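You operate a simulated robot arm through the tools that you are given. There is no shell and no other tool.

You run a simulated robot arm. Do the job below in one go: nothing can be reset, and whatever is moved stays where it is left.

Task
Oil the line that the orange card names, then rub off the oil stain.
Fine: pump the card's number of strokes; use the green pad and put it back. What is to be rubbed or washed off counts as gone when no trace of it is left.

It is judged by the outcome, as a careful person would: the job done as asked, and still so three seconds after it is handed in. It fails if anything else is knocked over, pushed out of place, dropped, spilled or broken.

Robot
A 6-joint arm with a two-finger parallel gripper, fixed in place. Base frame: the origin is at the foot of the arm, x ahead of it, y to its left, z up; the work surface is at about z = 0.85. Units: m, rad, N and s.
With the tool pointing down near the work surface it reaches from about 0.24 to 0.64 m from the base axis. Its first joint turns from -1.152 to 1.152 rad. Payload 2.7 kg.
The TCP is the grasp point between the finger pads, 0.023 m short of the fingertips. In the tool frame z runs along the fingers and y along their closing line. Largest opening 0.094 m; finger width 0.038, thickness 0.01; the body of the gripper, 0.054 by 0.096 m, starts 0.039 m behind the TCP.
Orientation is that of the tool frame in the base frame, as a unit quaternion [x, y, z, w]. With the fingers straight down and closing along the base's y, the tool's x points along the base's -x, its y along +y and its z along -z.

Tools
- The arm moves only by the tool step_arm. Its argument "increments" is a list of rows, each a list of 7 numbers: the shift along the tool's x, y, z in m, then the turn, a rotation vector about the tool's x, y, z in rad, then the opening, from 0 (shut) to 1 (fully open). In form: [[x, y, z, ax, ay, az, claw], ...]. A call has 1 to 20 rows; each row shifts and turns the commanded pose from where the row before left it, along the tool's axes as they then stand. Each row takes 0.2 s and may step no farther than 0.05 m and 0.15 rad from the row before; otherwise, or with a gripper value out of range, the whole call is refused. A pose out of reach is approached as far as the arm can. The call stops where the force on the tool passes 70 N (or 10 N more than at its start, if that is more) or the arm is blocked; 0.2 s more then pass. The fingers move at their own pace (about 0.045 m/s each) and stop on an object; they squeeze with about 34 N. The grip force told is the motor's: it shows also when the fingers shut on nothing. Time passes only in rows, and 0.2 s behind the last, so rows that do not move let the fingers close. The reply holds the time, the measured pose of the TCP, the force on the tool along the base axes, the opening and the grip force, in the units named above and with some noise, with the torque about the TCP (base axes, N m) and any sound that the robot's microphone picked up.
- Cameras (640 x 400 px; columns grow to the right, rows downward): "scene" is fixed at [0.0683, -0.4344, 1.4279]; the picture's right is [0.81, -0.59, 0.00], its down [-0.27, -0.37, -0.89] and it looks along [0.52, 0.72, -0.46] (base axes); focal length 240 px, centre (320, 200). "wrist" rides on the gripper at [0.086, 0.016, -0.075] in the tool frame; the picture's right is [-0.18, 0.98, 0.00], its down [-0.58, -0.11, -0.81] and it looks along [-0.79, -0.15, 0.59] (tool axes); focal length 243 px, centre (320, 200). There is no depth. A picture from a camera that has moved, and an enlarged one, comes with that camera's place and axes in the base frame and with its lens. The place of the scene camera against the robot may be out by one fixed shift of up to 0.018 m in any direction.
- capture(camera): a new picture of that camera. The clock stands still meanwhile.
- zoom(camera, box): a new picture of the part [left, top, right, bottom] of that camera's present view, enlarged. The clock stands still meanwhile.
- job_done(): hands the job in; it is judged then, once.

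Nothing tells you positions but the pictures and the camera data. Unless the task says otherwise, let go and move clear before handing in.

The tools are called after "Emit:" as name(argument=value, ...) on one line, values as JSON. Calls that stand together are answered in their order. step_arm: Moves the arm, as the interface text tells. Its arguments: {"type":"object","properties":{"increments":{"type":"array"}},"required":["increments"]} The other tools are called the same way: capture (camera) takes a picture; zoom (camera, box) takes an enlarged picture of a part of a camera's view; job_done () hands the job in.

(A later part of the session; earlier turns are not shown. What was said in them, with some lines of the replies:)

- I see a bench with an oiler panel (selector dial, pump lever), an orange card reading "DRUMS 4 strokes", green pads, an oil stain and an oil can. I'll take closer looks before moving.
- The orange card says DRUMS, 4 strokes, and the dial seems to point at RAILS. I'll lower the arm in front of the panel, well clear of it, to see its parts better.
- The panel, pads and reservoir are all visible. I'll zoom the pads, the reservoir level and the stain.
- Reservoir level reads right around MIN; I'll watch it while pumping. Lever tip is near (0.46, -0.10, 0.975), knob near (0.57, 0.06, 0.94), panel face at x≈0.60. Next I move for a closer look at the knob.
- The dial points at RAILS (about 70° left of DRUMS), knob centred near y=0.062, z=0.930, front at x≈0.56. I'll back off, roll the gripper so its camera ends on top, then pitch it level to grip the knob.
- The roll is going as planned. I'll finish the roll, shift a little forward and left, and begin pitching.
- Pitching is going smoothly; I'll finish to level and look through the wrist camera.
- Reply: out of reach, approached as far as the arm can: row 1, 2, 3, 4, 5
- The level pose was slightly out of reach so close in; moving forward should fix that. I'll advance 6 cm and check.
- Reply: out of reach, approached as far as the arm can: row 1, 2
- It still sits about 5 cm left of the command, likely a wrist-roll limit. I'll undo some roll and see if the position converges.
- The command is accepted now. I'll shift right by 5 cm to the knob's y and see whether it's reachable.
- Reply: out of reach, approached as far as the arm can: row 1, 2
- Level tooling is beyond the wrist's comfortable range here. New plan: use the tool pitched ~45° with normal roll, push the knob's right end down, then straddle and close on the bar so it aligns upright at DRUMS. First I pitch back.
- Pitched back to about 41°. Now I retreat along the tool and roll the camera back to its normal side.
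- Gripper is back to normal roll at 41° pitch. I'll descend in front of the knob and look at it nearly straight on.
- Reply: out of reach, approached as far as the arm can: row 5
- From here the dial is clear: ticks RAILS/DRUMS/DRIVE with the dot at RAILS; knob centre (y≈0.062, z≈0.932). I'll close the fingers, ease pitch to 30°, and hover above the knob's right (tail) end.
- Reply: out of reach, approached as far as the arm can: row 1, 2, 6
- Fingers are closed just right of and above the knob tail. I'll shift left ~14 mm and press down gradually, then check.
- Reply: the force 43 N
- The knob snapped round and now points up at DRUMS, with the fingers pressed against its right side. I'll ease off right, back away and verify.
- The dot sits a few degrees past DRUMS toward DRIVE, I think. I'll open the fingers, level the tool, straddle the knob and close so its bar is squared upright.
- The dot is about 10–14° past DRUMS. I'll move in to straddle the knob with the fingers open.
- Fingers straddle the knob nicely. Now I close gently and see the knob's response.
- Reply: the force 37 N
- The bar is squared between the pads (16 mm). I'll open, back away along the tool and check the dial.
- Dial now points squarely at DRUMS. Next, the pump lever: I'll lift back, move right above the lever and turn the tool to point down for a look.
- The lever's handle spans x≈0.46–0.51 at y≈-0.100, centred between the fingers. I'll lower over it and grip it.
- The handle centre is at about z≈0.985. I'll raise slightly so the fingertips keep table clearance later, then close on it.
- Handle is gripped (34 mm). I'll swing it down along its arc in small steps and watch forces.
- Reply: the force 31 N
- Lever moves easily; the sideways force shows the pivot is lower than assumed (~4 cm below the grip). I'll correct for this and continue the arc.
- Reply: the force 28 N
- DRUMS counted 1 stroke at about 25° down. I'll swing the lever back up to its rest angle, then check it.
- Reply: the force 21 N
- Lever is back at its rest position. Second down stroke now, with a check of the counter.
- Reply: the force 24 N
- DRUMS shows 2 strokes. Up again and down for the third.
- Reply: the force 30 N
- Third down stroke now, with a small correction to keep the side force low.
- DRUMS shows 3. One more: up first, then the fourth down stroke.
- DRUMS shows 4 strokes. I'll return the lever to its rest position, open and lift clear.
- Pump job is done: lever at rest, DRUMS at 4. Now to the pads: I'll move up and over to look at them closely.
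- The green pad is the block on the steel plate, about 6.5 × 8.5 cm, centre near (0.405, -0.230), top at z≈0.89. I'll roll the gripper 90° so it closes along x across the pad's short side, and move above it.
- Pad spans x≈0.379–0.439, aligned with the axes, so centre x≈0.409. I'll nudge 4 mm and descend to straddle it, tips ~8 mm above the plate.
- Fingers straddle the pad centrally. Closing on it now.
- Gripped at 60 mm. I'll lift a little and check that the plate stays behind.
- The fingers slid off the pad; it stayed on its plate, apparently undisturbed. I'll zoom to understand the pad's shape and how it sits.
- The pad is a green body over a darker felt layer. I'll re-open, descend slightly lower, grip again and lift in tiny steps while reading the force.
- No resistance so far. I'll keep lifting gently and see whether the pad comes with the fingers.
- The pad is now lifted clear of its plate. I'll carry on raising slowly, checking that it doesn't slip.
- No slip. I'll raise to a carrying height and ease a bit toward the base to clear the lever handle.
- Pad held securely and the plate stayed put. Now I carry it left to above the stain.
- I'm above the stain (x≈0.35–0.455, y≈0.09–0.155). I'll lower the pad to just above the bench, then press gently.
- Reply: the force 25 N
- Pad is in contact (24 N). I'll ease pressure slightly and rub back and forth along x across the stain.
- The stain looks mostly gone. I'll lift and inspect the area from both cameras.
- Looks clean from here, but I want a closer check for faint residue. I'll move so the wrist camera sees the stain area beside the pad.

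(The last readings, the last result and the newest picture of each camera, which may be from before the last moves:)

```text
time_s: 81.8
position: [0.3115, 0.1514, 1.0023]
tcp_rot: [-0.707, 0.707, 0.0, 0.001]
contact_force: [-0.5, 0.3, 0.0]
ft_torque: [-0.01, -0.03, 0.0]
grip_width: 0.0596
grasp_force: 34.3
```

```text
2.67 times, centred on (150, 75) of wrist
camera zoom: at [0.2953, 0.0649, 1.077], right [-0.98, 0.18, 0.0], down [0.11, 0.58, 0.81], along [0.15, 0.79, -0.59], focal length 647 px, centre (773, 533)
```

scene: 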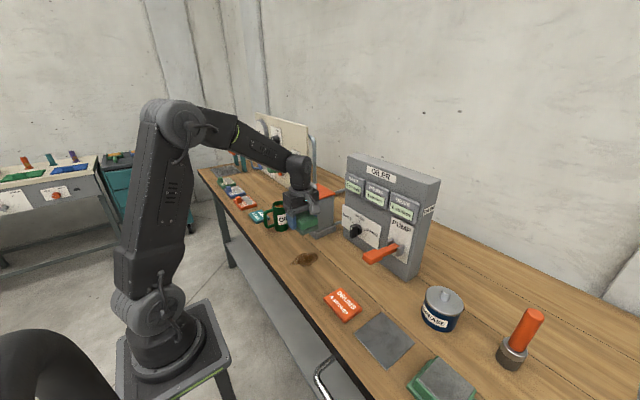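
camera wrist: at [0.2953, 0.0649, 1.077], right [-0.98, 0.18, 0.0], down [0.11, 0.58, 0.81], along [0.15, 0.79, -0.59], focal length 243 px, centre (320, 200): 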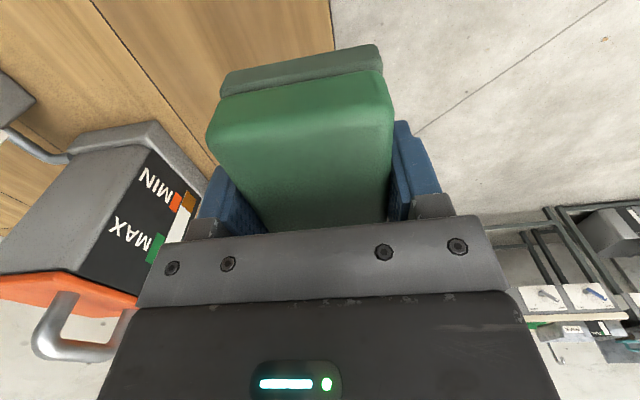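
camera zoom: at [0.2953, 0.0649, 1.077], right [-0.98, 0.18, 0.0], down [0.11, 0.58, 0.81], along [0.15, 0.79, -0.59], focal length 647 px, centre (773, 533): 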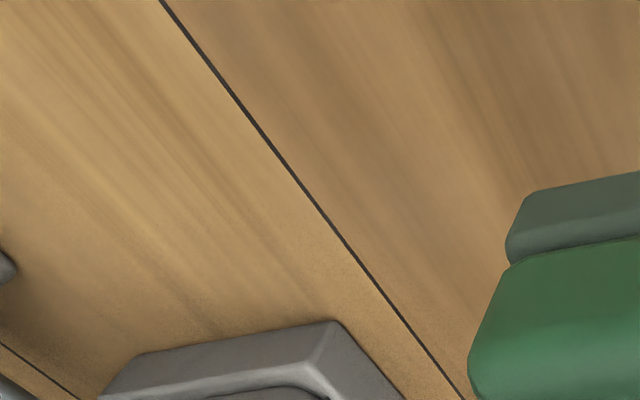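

Emit:
zoom(camera="wrist", box=[180, 0, 340, 80])

Emit:
zoom(camera="scene", box=[260, 225, 350, 290])

```text
4.00 times, centred on (260, 40) of wrist
camera zoom: at [0.2953, 0.0649, 1.077], right [-0.98, 0.18, 0.0], down [0.11, 0.58, 0.81], along [0.15, 0.79, -0.59], focal length 970 px, centre (560, 840)
```

zoom: 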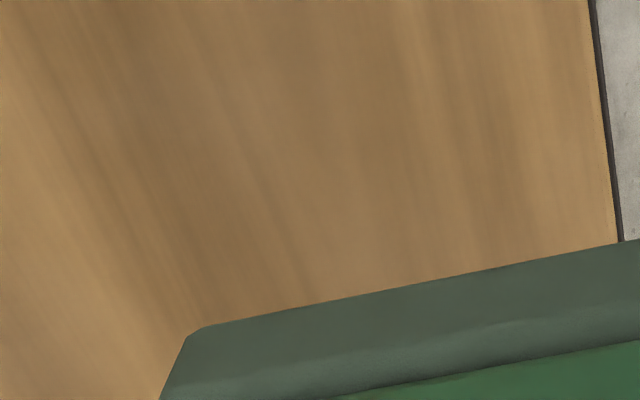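

```text
6.15 times, centred on (305, 258) of scene
camera zoom: at [0.0683, -0.4344, 1.4279], right [0.81, -0.59, 0.0], down [-0.27, -0.37, -0.89], along [0.52, 0.72, -0.46], focal length 1478 px, centre (412, -154)
```

zoom: 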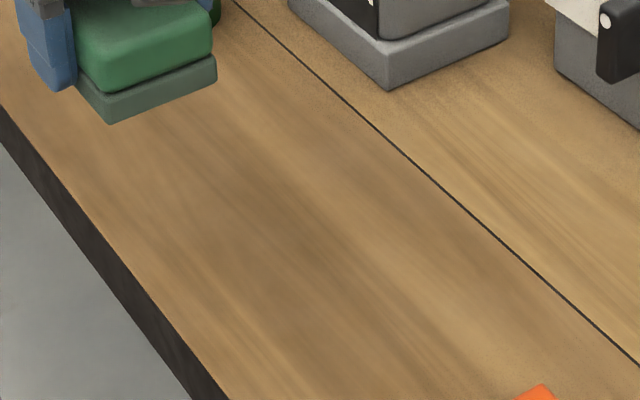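

There may be a very faint darker patch (or just grain), so I'll rub again to be sure. Moving back over the spot and lowering.

Emit:
step_arm(increments=[[0.0052, -0.01475, 0.008, 0, 0, 0, 0], [0.0052, -0.01475, 0.02, 0, 0, 0, 0], [0.0052, -0.01475, 0.025, 0, 0, 0, 0], [0.0052, -0.01475, 0.025, 0, 0, 0, 0], [0.0052, -0.01475, 0.024, 0, 0, 0, 0], [0.0052, -0.01475, 0.015, 0, 0, 0, 0], [0, 0, 0.005, 0, 0, 0, 0], [0, 0, 0, 0, 0, 0, 0]])

Emit:
step_arm(increments=[[0, 0, 0.003, 0, 0, 0, 0], [0, 0, 0.001, 0, 0, 0, 0]])

Emit:
step_arm(increments=[[0, 0, 0.001, 0, 0, 0, 0]])

```text
time_s: 83.6
position: [0.3996, 0.1186, 0.8814]
tcp_rot: [0.707, -0.707, 0.001, 0.0]
contact_force: [0.5, 1.1, -0.6]
ft_torque: [-0.03, -0.01, 0.0]
grip_width: 0.0597
grasp_force: 33.2
```

```text
time_s: 84.2
position: [0.4012, 0.1199, 0.877]
tcp_rot: [0.707, -0.707, 0.0, 0.0]
contact_force: [0.5, -0.6, -0.9]
ft_torque: [0.03, -0.01, -0.01]
grip_width: 0.0594
grasp_force: 34.1
```

```text
time_s: 84.6
position: [0.4006, 0.1204, 0.8761]
tcp_rot: [0.707, -0.707, 0.001, 0.0]
contact_force: [0.0, 0.3, -0.8]
ft_torque: [-0.01, 0.04, 0.0]
grip_width: 0.0598
grasp_force: 34.4
```

Emit:
step_arm(increments=[[0, 0, 0.001, 0, 0, 0, 0]])

Emit:
step_arm(increments=[[0, 0, 0.001, 0, 0, 0, 0]])

```text
time_s: 85.0
position: [0.4021, 0.1216, 0.8752]
tcp_rot: [-0.707, 0.707, -0.001, 0.0]
contact_force: [0.0, -0.5, -1.7]
ft_torque: [-0.02, 0.0, -0.02]
grip_width: 0.0594
grasp_force: 33.6
```

```text
time_s: 85.4
position: [0.4019, 0.1212, 0.8738]
tcp_rot: [0.708, -0.707, 0.0, 0.0]
contact_force: [-4.5, -1.3, 9.4]
ft_torque: [-0.19, 0.16, -0.07]
grip_width: 0.0598
grasp_force: 33.6
```

Light contact (about 9 N). Rubbing again over the whole stain area, with y offsets.

Emit:
step_arm(increments=[[0, -0.016, 0, 0, 0, 0, 0], [0.006, -0.016, 0, 0, 0, 0, 0], [0.006, -0.01, 0, 0, 0, 0, 0], [0, 0.018, 0, 0, 0, 0, 0], [0, 0.018, 0, 0, 0, 0, 0], [0, 0.018, 0, 0, 0, 0, 0], [0, 0.018, 0, 0, 0, 0, 0], [0, 0.008, 0, 0, 0, 0, 0], [-0.014, 0, 0, 0, 0, 0, 0], [-0.014, 0, 0, 0, 0, 0, 0], [0, -0.018, 0, 0, 0, 0, 0], [0, -0.018, 0, 0, 0, 0, 0], [0, -0.018, 0, 0, 0, 0, 0], [0, -0.018, 0, 0, 0, 0, 0], [0, -0.008, 0, 0, 0, 0, 0]])

Emit:
step_arm(increments=[[0, 0, 0.0005, 0, 0, 0, 0], [0.008, 0.014, 0, 0, 0, 0, 0], [0.008, 0.018, 0, 0, 0, 0, 0], [0, 0.018, 0, 0, 0, 0, 0], [0, 0.018, 0, 0, 0, 0, 0], [0, 0.012, 0, 0, 0, 0, 0], [0, -0.014, 0, 0, 0, 0, 0], [0, -0.018, 0, 0, 0, 0, 0], [0, -0.018, 0, 0, 0, 0, 0], [0, -0.016, 0, 0, 0, 0, 0]])

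```text
time_s: 88.6
position: [0.4425, 0.1391, 0.8735]
tcp_rot: [0.707, -0.707, 0.0, 0.0]
contact_force: [-5.3, 2.0, 14.3]
ft_torque: [-0.01, -0.02, -0.03]
grip_width: 0.0597
grasp_force: 33.7
```

```text
time_s: 90.8
position: [0.4295, 0.1196, 0.8738]
tcp_rot: [-0.707, 0.707, 0.0, 0.0]
contact_force: [0.4, 0.3, -0.6]
ft_torque: [0.01, 0.0, -0.01]
grip_width: 0.0594
grasp_force: 33.8
```

Rub was in contact through the first pass. Now lift and inspect again.

Emit:
step_arm(increments=[[0, 0, -0.006, 0, 0, 0, 0], [0, 0, -0.018, 0, 0, 0, 0], [0, 0, -0.026, 0, 0, 0, 0], [0.01, 0.006, -0.03, 0, 0, 0, 0], [0.02, 0.01, -0.03, 0, 0, 0, 0], [0.026, 0.01, -0.03, 0, 0, 0, 0], [0.026, 0.01, -0.01, 0, 0, 0, 0], [0.026, 0.008, 0, 0, 0, 0, 0], [0.01, 0, 0, 0, 0, 0, 0], [0, 0, 0, 0, 0, 0, 0]])

Emit:
zoom(camera="scene", box=[260, 225, 350, 290])

Emit:
capture(camera="scene")

Emit:
capture(camera="wrist")

```text
time_s: 93.0
position: [0.386, 0.0044, 1.0232]
tcp_rot: [0.707, -0.707, 0.0, 0.0]
contact_force: [0.0, -0.4, -0.3]
ft_torque: [0.01, 0.0, 0.01]
grip_width: 0.0594
grasp_force: 33.5
```

```text
6.15 times, centred on (305, 258) of scene
camera zoom: at [0.0683, -0.4344, 1.4279], right [0.81, -0.59, 0.0], down [-0.27, -0.37, -0.89], along [0.52, 0.72, -0.46], focal length 1478 px, centre (412, -154)
```

zoom: 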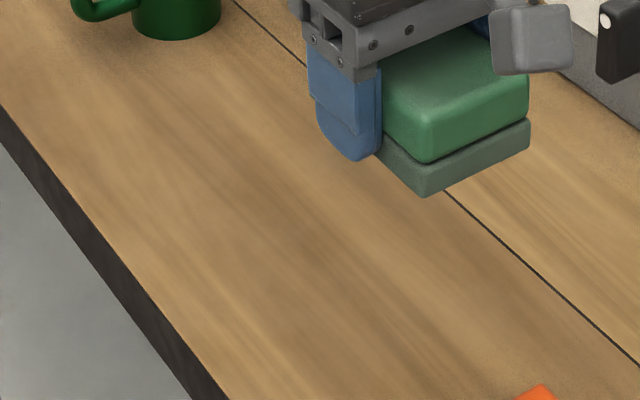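

```text
taken
```

scene: 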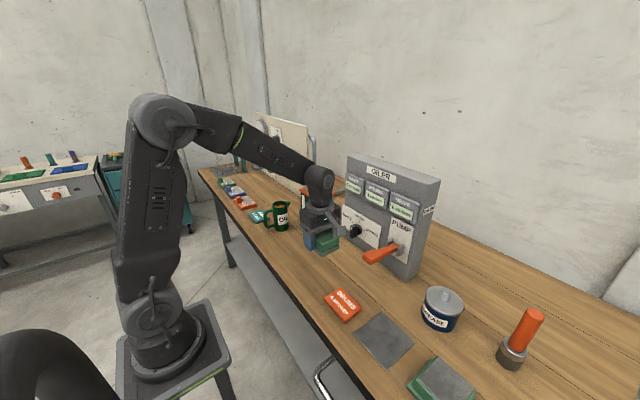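

```text
taken
camera wrist: at [0.3692, -0.0832, 1.0981], right [-0.98, 0.18, 0.0], down [0.11, 0.58, 0.81], along [0.15, 0.79, -0.59], focal length 243 px, centre (320, 200)
```

wrist: 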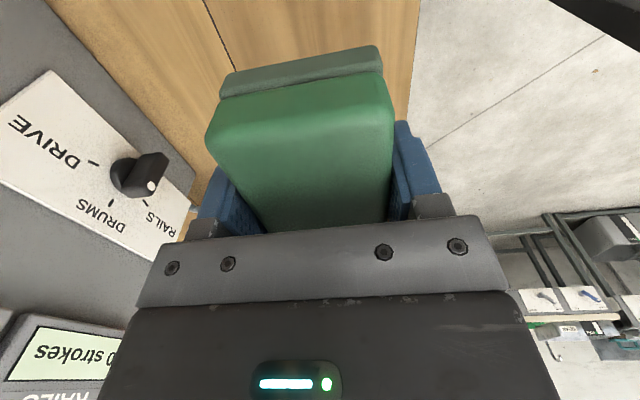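

The area is unchanged from the earlier check — only wood grain remains, so the stain is gone. Now I carry the pad back over its plate.

Emit:
step_arm(increments=[[0.01, 0.002, 0, 0, 0, 0, 0], [0.02, 0.002, 0, 0, 0, 0, 0], [0.025, 0, 0, 0, 0, 0, 0], [0.025, 0, 0, 0, 0, 0, 0], [0.025, 0, 0, 0, 0, 0, 0], [0.025, 0, 0, 0, 0, 0, 0], [0.025, 0, 0, 0, 0, 0, 0], [0.025, 0, 0, 0, 0, 0, 0], [0.025, -0.006, 0, 0, 0, 0, 0], [0.018, -0.01, 0, 0, 0, 0, 0], [0.0094, -0.0105, 0, 0, 0, 0, 0], [0, 0, 0, 0, 0, 0, 0]])

Emit:
capture(camera="wrist")

Emit:
zoom(camera="scene", box=[340, 280, 470, 390])

```text
time_s: 95.6
position: [0.4079, -0.2289, 1.0244]
tcp_rot: [0.708, -0.706, 0.0, 0.0]
contact_force: [-0.9, -0.1, 0.4]
ft_torque: [-0.02, -0.02, -0.01]
grip_width: 0.0595
grasp_force: 34.5
```

```text
taken
camera wrist: at [0.3906, -0.3166, 1.0979], right [-0.98, 0.18, 0.0], down [0.11, 0.58, 0.81], along [0.15, 0.79, -0.59], focal length 243 px, centre (320, 200)
```

wrist: 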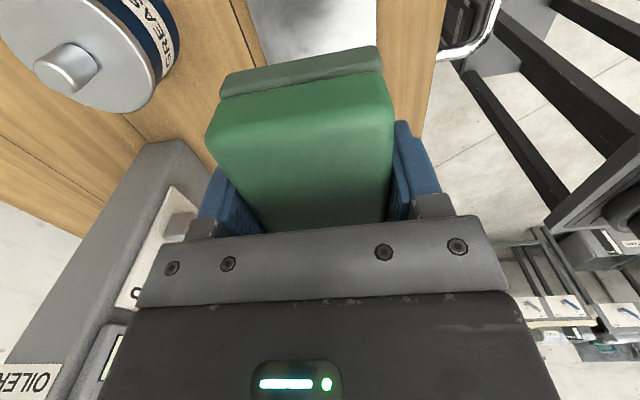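

```text
3.64 times, centred on (405, 335) of scene
camera zoom: at [0.0683, -0.4344, 1.4279], right [0.81, -0.59, 0.0], down [-0.27, -0.37, -0.89], along [0.52, 0.72, -0.46], focal length 873 px, centre (11, -291)
```

zoom: 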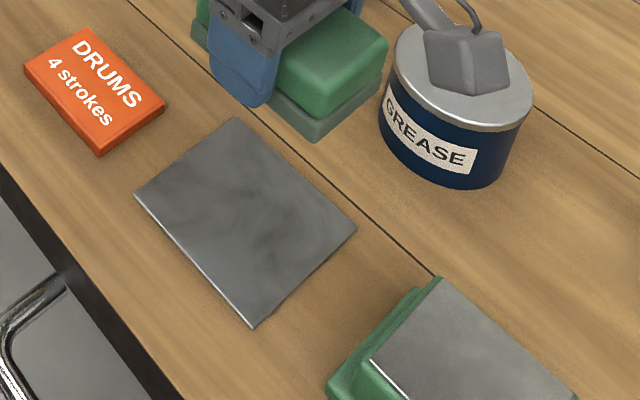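

Pad is over its plate at the same pose I took it from. Lowering to just above contact.

Emit:
step_arm(increments=[[0, 0, 0.012, 0, 0, 0, 0], [0, -0.0005, 0.025, 0, 0, 0, 0], [0, 0, 0.03, 0, 0, 0, 0], [0, 0, 0.03, 0, 0, 0, 0], [0, 0, 0.026, 0, 0, 0, 0], [0, 0, 0.014, 0, 0, 0, 0], [0, 0, 0.006, 0, 0, 0, 0], [0, 0, 0, 0, 0, 0, 0]])

Emit:
zoom(camera="wrist", box=[160, 0, 480, 240])

Emit:
zoom(camera="scene", box=[360, 300, 450, 380])

```text
time_s: 97.4
position: [0.4088, -0.2301, 0.8788]
tcp_rot: [0.707, -0.707, 0.0, -0.001]
contact_force: [0.4, -0.3, -0.4]
ft_torque: [0.0, -0.03, 0.01]
grip_width: 0.0596
grasp_force: 34.0
```

```text
1.67 times, centred on (320, 120) of wrist
camera zoom: at [0.3914, -0.317, 0.9537], right [-0.98, 0.18, 0.0], down [0.11, 0.58, 0.81], along [0.15, 0.79, -0.59], focal length 404 px, centre (320, 333)
```

zoom: 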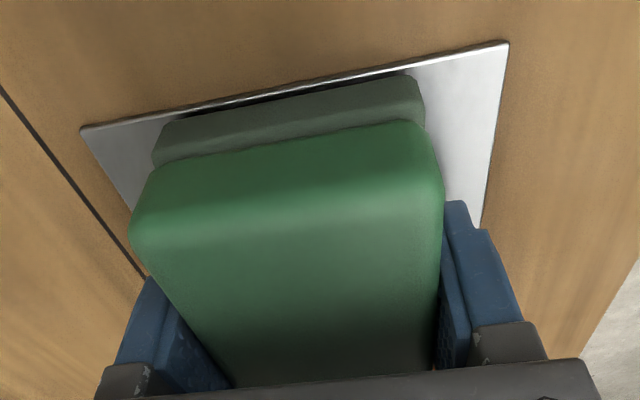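

```text
5.00 times, centred on (405, 340) of scene
camera zoom: at [0.0683, -0.4344, 1.4279], right [0.81, -0.59, 0.0], down [-0.27, -0.37, -0.89], along [0.52, 0.72, -0.46], focal length 1200 px, centre (-105, -500)
```

zoom: 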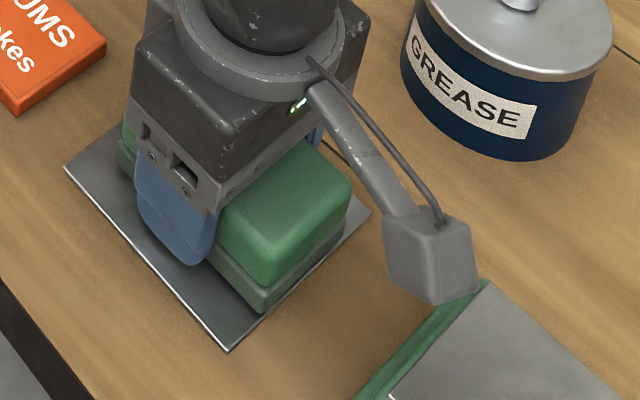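

Nearly in the original place; I'll shift 2 mm back in y, then lower to contact in 1 mm steps.

Emit:
step_arm(increments=[[-0.0022, 0, 0, 0, 0, 0, 0], [0, 0, 0.001, 0, 0, 0, 0], [0, 0, 0.001, 0, 0, 0, 0]])

Emit:
step_arm(increments=[[0, 0, 0.0008, 0, 0, 0, 0]])

```text
time_s: 98.2
position: [0.4094, -0.2272, 0.879]
tcp_rot: [-0.707, 0.707, 0.0, 0.0]
contact_force: [0.1, -0.2, 0.1]
ft_torque: [0.01, 0.01, 0.02]
grip_width: 0.0595
grasp_force: 34.4
```

```text
time_s: 98.6
position: [0.408, -0.227, 0.8763]
tcp_rot: [0.708, -0.707, 0.0, 0.0]
contact_force: [0.3, -0.6, -0.3]
ft_torque: [-0.01, -0.01, 0.0]
grip_width: 0.0596
grasp_force: 33.5
```

Emit:
step_arm(increments=[[0, 0, 0.0008, 0, 0, 0, 0]])

```text
time_s: 99.0
position: [0.4088, -0.2278, 0.8761]
tcp_rot: [0.707, -0.707, 0.0, 0.0]
contact_force: [0.1, -1.0, -0.3]
ft_torque: [0.02, -0.01, -0.02]
grip_width: 0.0594
grasp_force: 34.7
```

Emit:
step_arm(increments=[[0, 0, 0.0008, 0, 0, 0, 0]])

Emit:
zoom(camera="scene", box=[380, 330, 430, 375])

```text
time_s: 99.4
position: [0.4103, -0.2287, 0.875]
tcp_rot: [-0.707, 0.707, -0.001, 0.001]
contact_force: [-0.7, -1.3, 3.5]
ft_torque: [0.12, 0.1, 0.05]
grip_width: 0.0595
grasp_force: 34.2
```

```text
8.89 times, centred on (405, 352) of scene
camera zoom: at [0.0683, -0.4344, 1.4279], right [0.81, -0.59, 0.0], down [-0.27, -0.37, -0.89], along [0.52, 0.72, -0.46], focal length 2134 px, centre (-436, -1156)
```

zoom: 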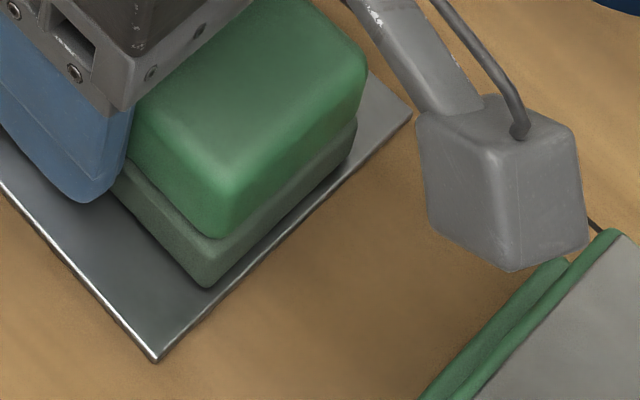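

The pad touches the plate (3.5 N) and sits flat. I'll open the fingers and lift straight up.

Emit:
step_arm(increments=[[0, 0, 0, 0, 0, 0, 0.7], [0, 0, 0, 0, 0, 0, 0.85], [0, 0, 0, 0, 0, 0, 1], [0, 0, 0, 0, 0, 0, 1], [0, 0, 0, 0, 0, 0, 1], [0, 0, -0.02, 0, 0, 0, 1], [0, 0, -0.04, 0, 0, 0, 1], [0, 0, -0.04, 0, 0, 0, 1], [0, 0, -0.04, 0, 0, 0, 1], [0, 0.03, -0.02, 0, 0, 0, 1], [0, 0.04, 0, 0, 0, 0, 1], [0, 0, 0, 0, 0, 0, 1]])

Emit:
capture(camera="scene")

Emit:
zoom(camera="scene", box=[300, 240, 500, 400])

Emit:
capture(camera="wrist")

Emit:
zoom(camera="scene", box=[230, 160, 440, 290])

```text
time_s: 102.0
position: [0.338, -0.2285, 1.0352]
tcp_rot: [0.707, -0.707, 0.0, 0.0]
contact_force: [0.7, 0.0, -0.2]
ft_torque: [0.0, -0.02, -0.04]
grip_width: 0.0938
grasp_force: 0.0
```

```text
taken
```

scene: 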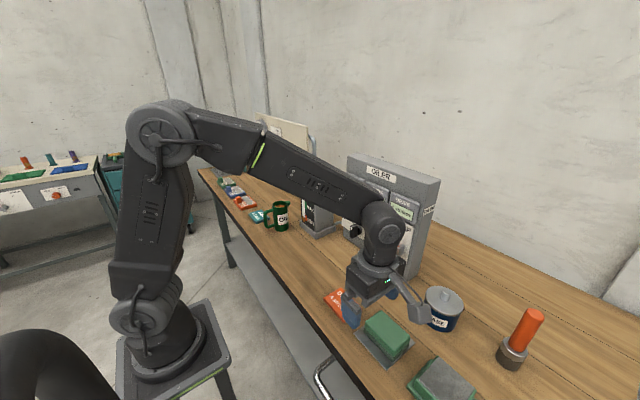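

```text
2.50 times, centred on (400, 320) of scene
camera zoom: at [0.0683, -0.4344, 1.4279], right [0.81, -0.59, 0.0], down [-0.27, -0.37, -0.89], along [0.52, 0.72, -0.46], focal length 600 px, centre (120, -100)
```

zoom: 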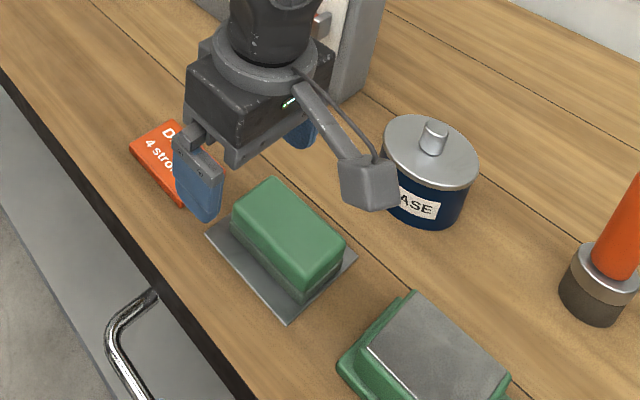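

```text
taken
camera wrist: at [0.3215, -0.3145, 1.1099], right [-0.98, 0.18, 0.0], down [0.11, 0.58, 0.81], along [0.15, 0.79, -0.59], focal length 243 px, centre (320, 200)
```

wrist: 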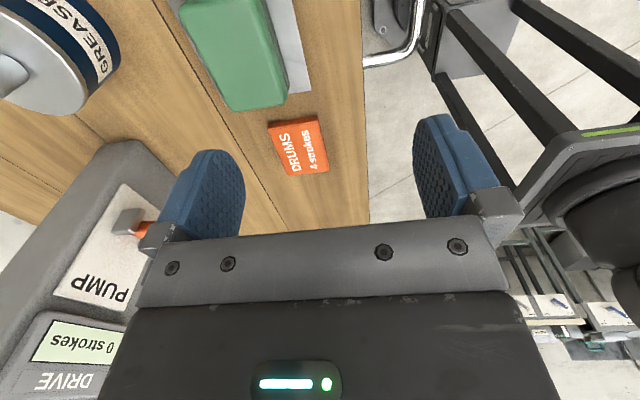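

```text
3.05 times, centred on (335, 225) of scene
camera zoom: at [0.0683, -0.4344, 1.4279], right [0.81, -0.59, 0.0], down [-0.27, -0.37, -0.89], along [0.52, 0.72, -0.46], focal length 732 px, centre (274, 124)
```

zoom: 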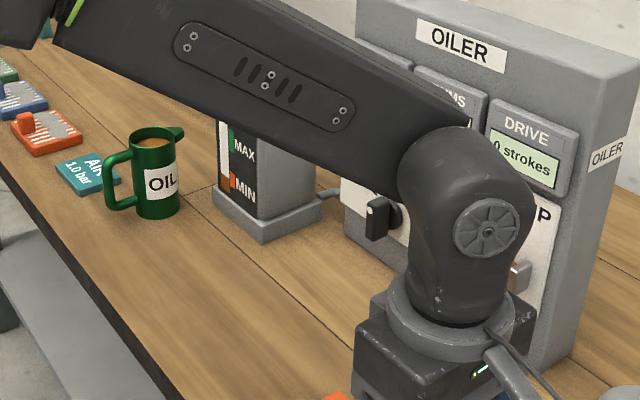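

The pad is back on its plate and everything nearby is in place. I'll raise the arm and take one final unobstructed look at the stain spot and the panel.

Emit:
step_arm(increments=[[0, 0, -0.045, 0, 0, 0, 1], [0, 0, -0.045, 0, 0, 0, 1], [0, 0, -0.045, 0, 0, 0, 1], [-0.045, -0.008, 0, 0, 0, 0, 1], [-0.045, -0.008, 0, 0, 0, 0, 1], [-0.045, -0.008, 0, 0, 0, 0, 1], [-0.045, -0.008, 0, 0, 0, 0, 1], [-0.045, -0.008, 0, 0, 0, 0, 1], [0, 0, 0, 0, 0, 0, 1]])

Emit:
capture(camera="wrist")

Emit:
zoom(camera="wrist", box=[240, 20, 420, 130])

Emit:
zoom(camera="scene", box=[250, 150, 450, 290])

Emit:
capture(camera="scene")

```text
time_s: 104.0
position: [0.3781, -0.0043, 1.1691]
tcp_rot: [-0.707, 0.707, 0.0, 0.0]
contact_force: [0.0, 0.1, -0.3]
ft_torque: [-0.03, 0.0, -0.01]
grip_width: 0.0941
grasp_force: 0.0
```

```text
taken
camera wrist: at [0.3614, -0.0916, 1.2438], right [-0.98, 0.18, 0.0], down [0.11, 0.58, 0.81], along [0.15, 0.79, -0.59], focal length 243 px, centre (320, 200)
```

wrist: 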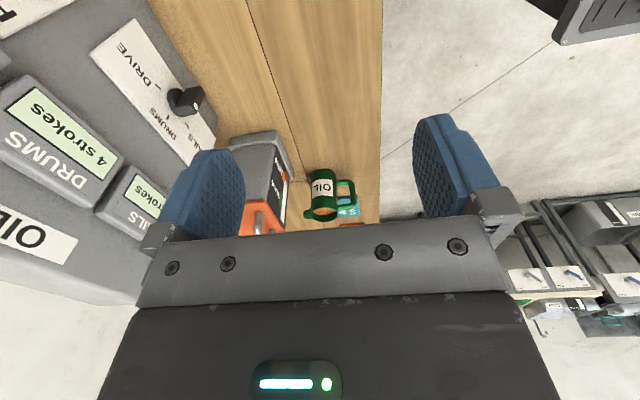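

```text
3.56 times, centred on (330, 75) of wrist
camera zoom: at [0.3614, -0.0916, 1.2438], right [-0.98, 0.18, 0.0], down [0.11, 0.58, 0.81], along [0.15, 0.79, -0.59], focal length 863 px, centre (284, 644)
```

zoom: 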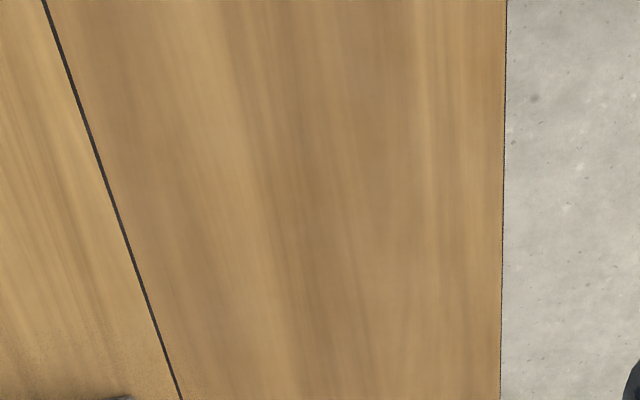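

```text
2.86 times, centred on (350, 220) of scene
camera zoom: at [0.0683, -0.4344, 1.4279], right [0.81, -0.59, 0.0], down [-0.27, -0.37, -0.89], along [0.52, 0.72, -0.46], focal length 686 px, centre (234, 143)
```

zoom: 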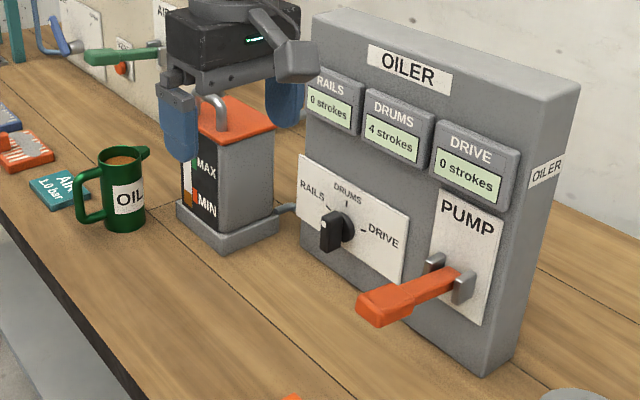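

```text
taken
```

scene: 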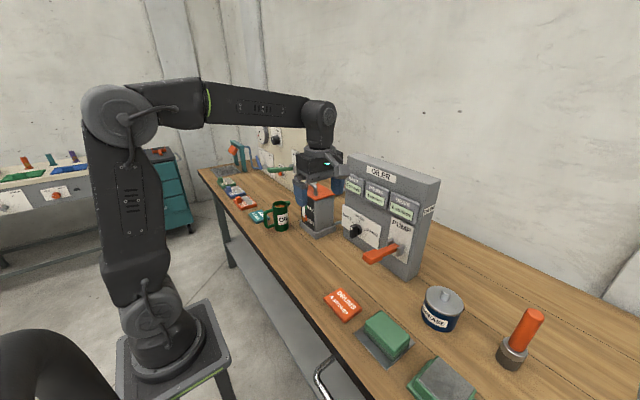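

DRUMS shows 4 strokes, with RAILS and DRIVE at 0. The lever is at rest, no trace of the stain is left, and the green pad is back on its plate with nothing else disturbed. The gripper is empty and clear of everything, so I'm handing in.

Emit:
job_done()

```text
The job is handed in.
```

The job is finished and handed in. The last pictures showed this:

- **Oiling:** I set the dial to DRUMS and pumped 4 strokes, as the orange card says. The counter reads 4 for DRUMS and 0 for RAILS and DRIVE. The lever is back up at rest.
- **Stain:** I rubbed the oil stain off with the green pad in two rounds. Both cameras then showed only bare wood grain.
- **Pad:** The green pad is back on its steel plate, within a few millimetres of where it was. On my first try at picking it up, the fingers slid off, but it stayed on the plate.

Nothing else was moved or knocked. The oiler's reservoir was already at about the MIN mark when I started. I did not top it up, as you didn't ask for it.
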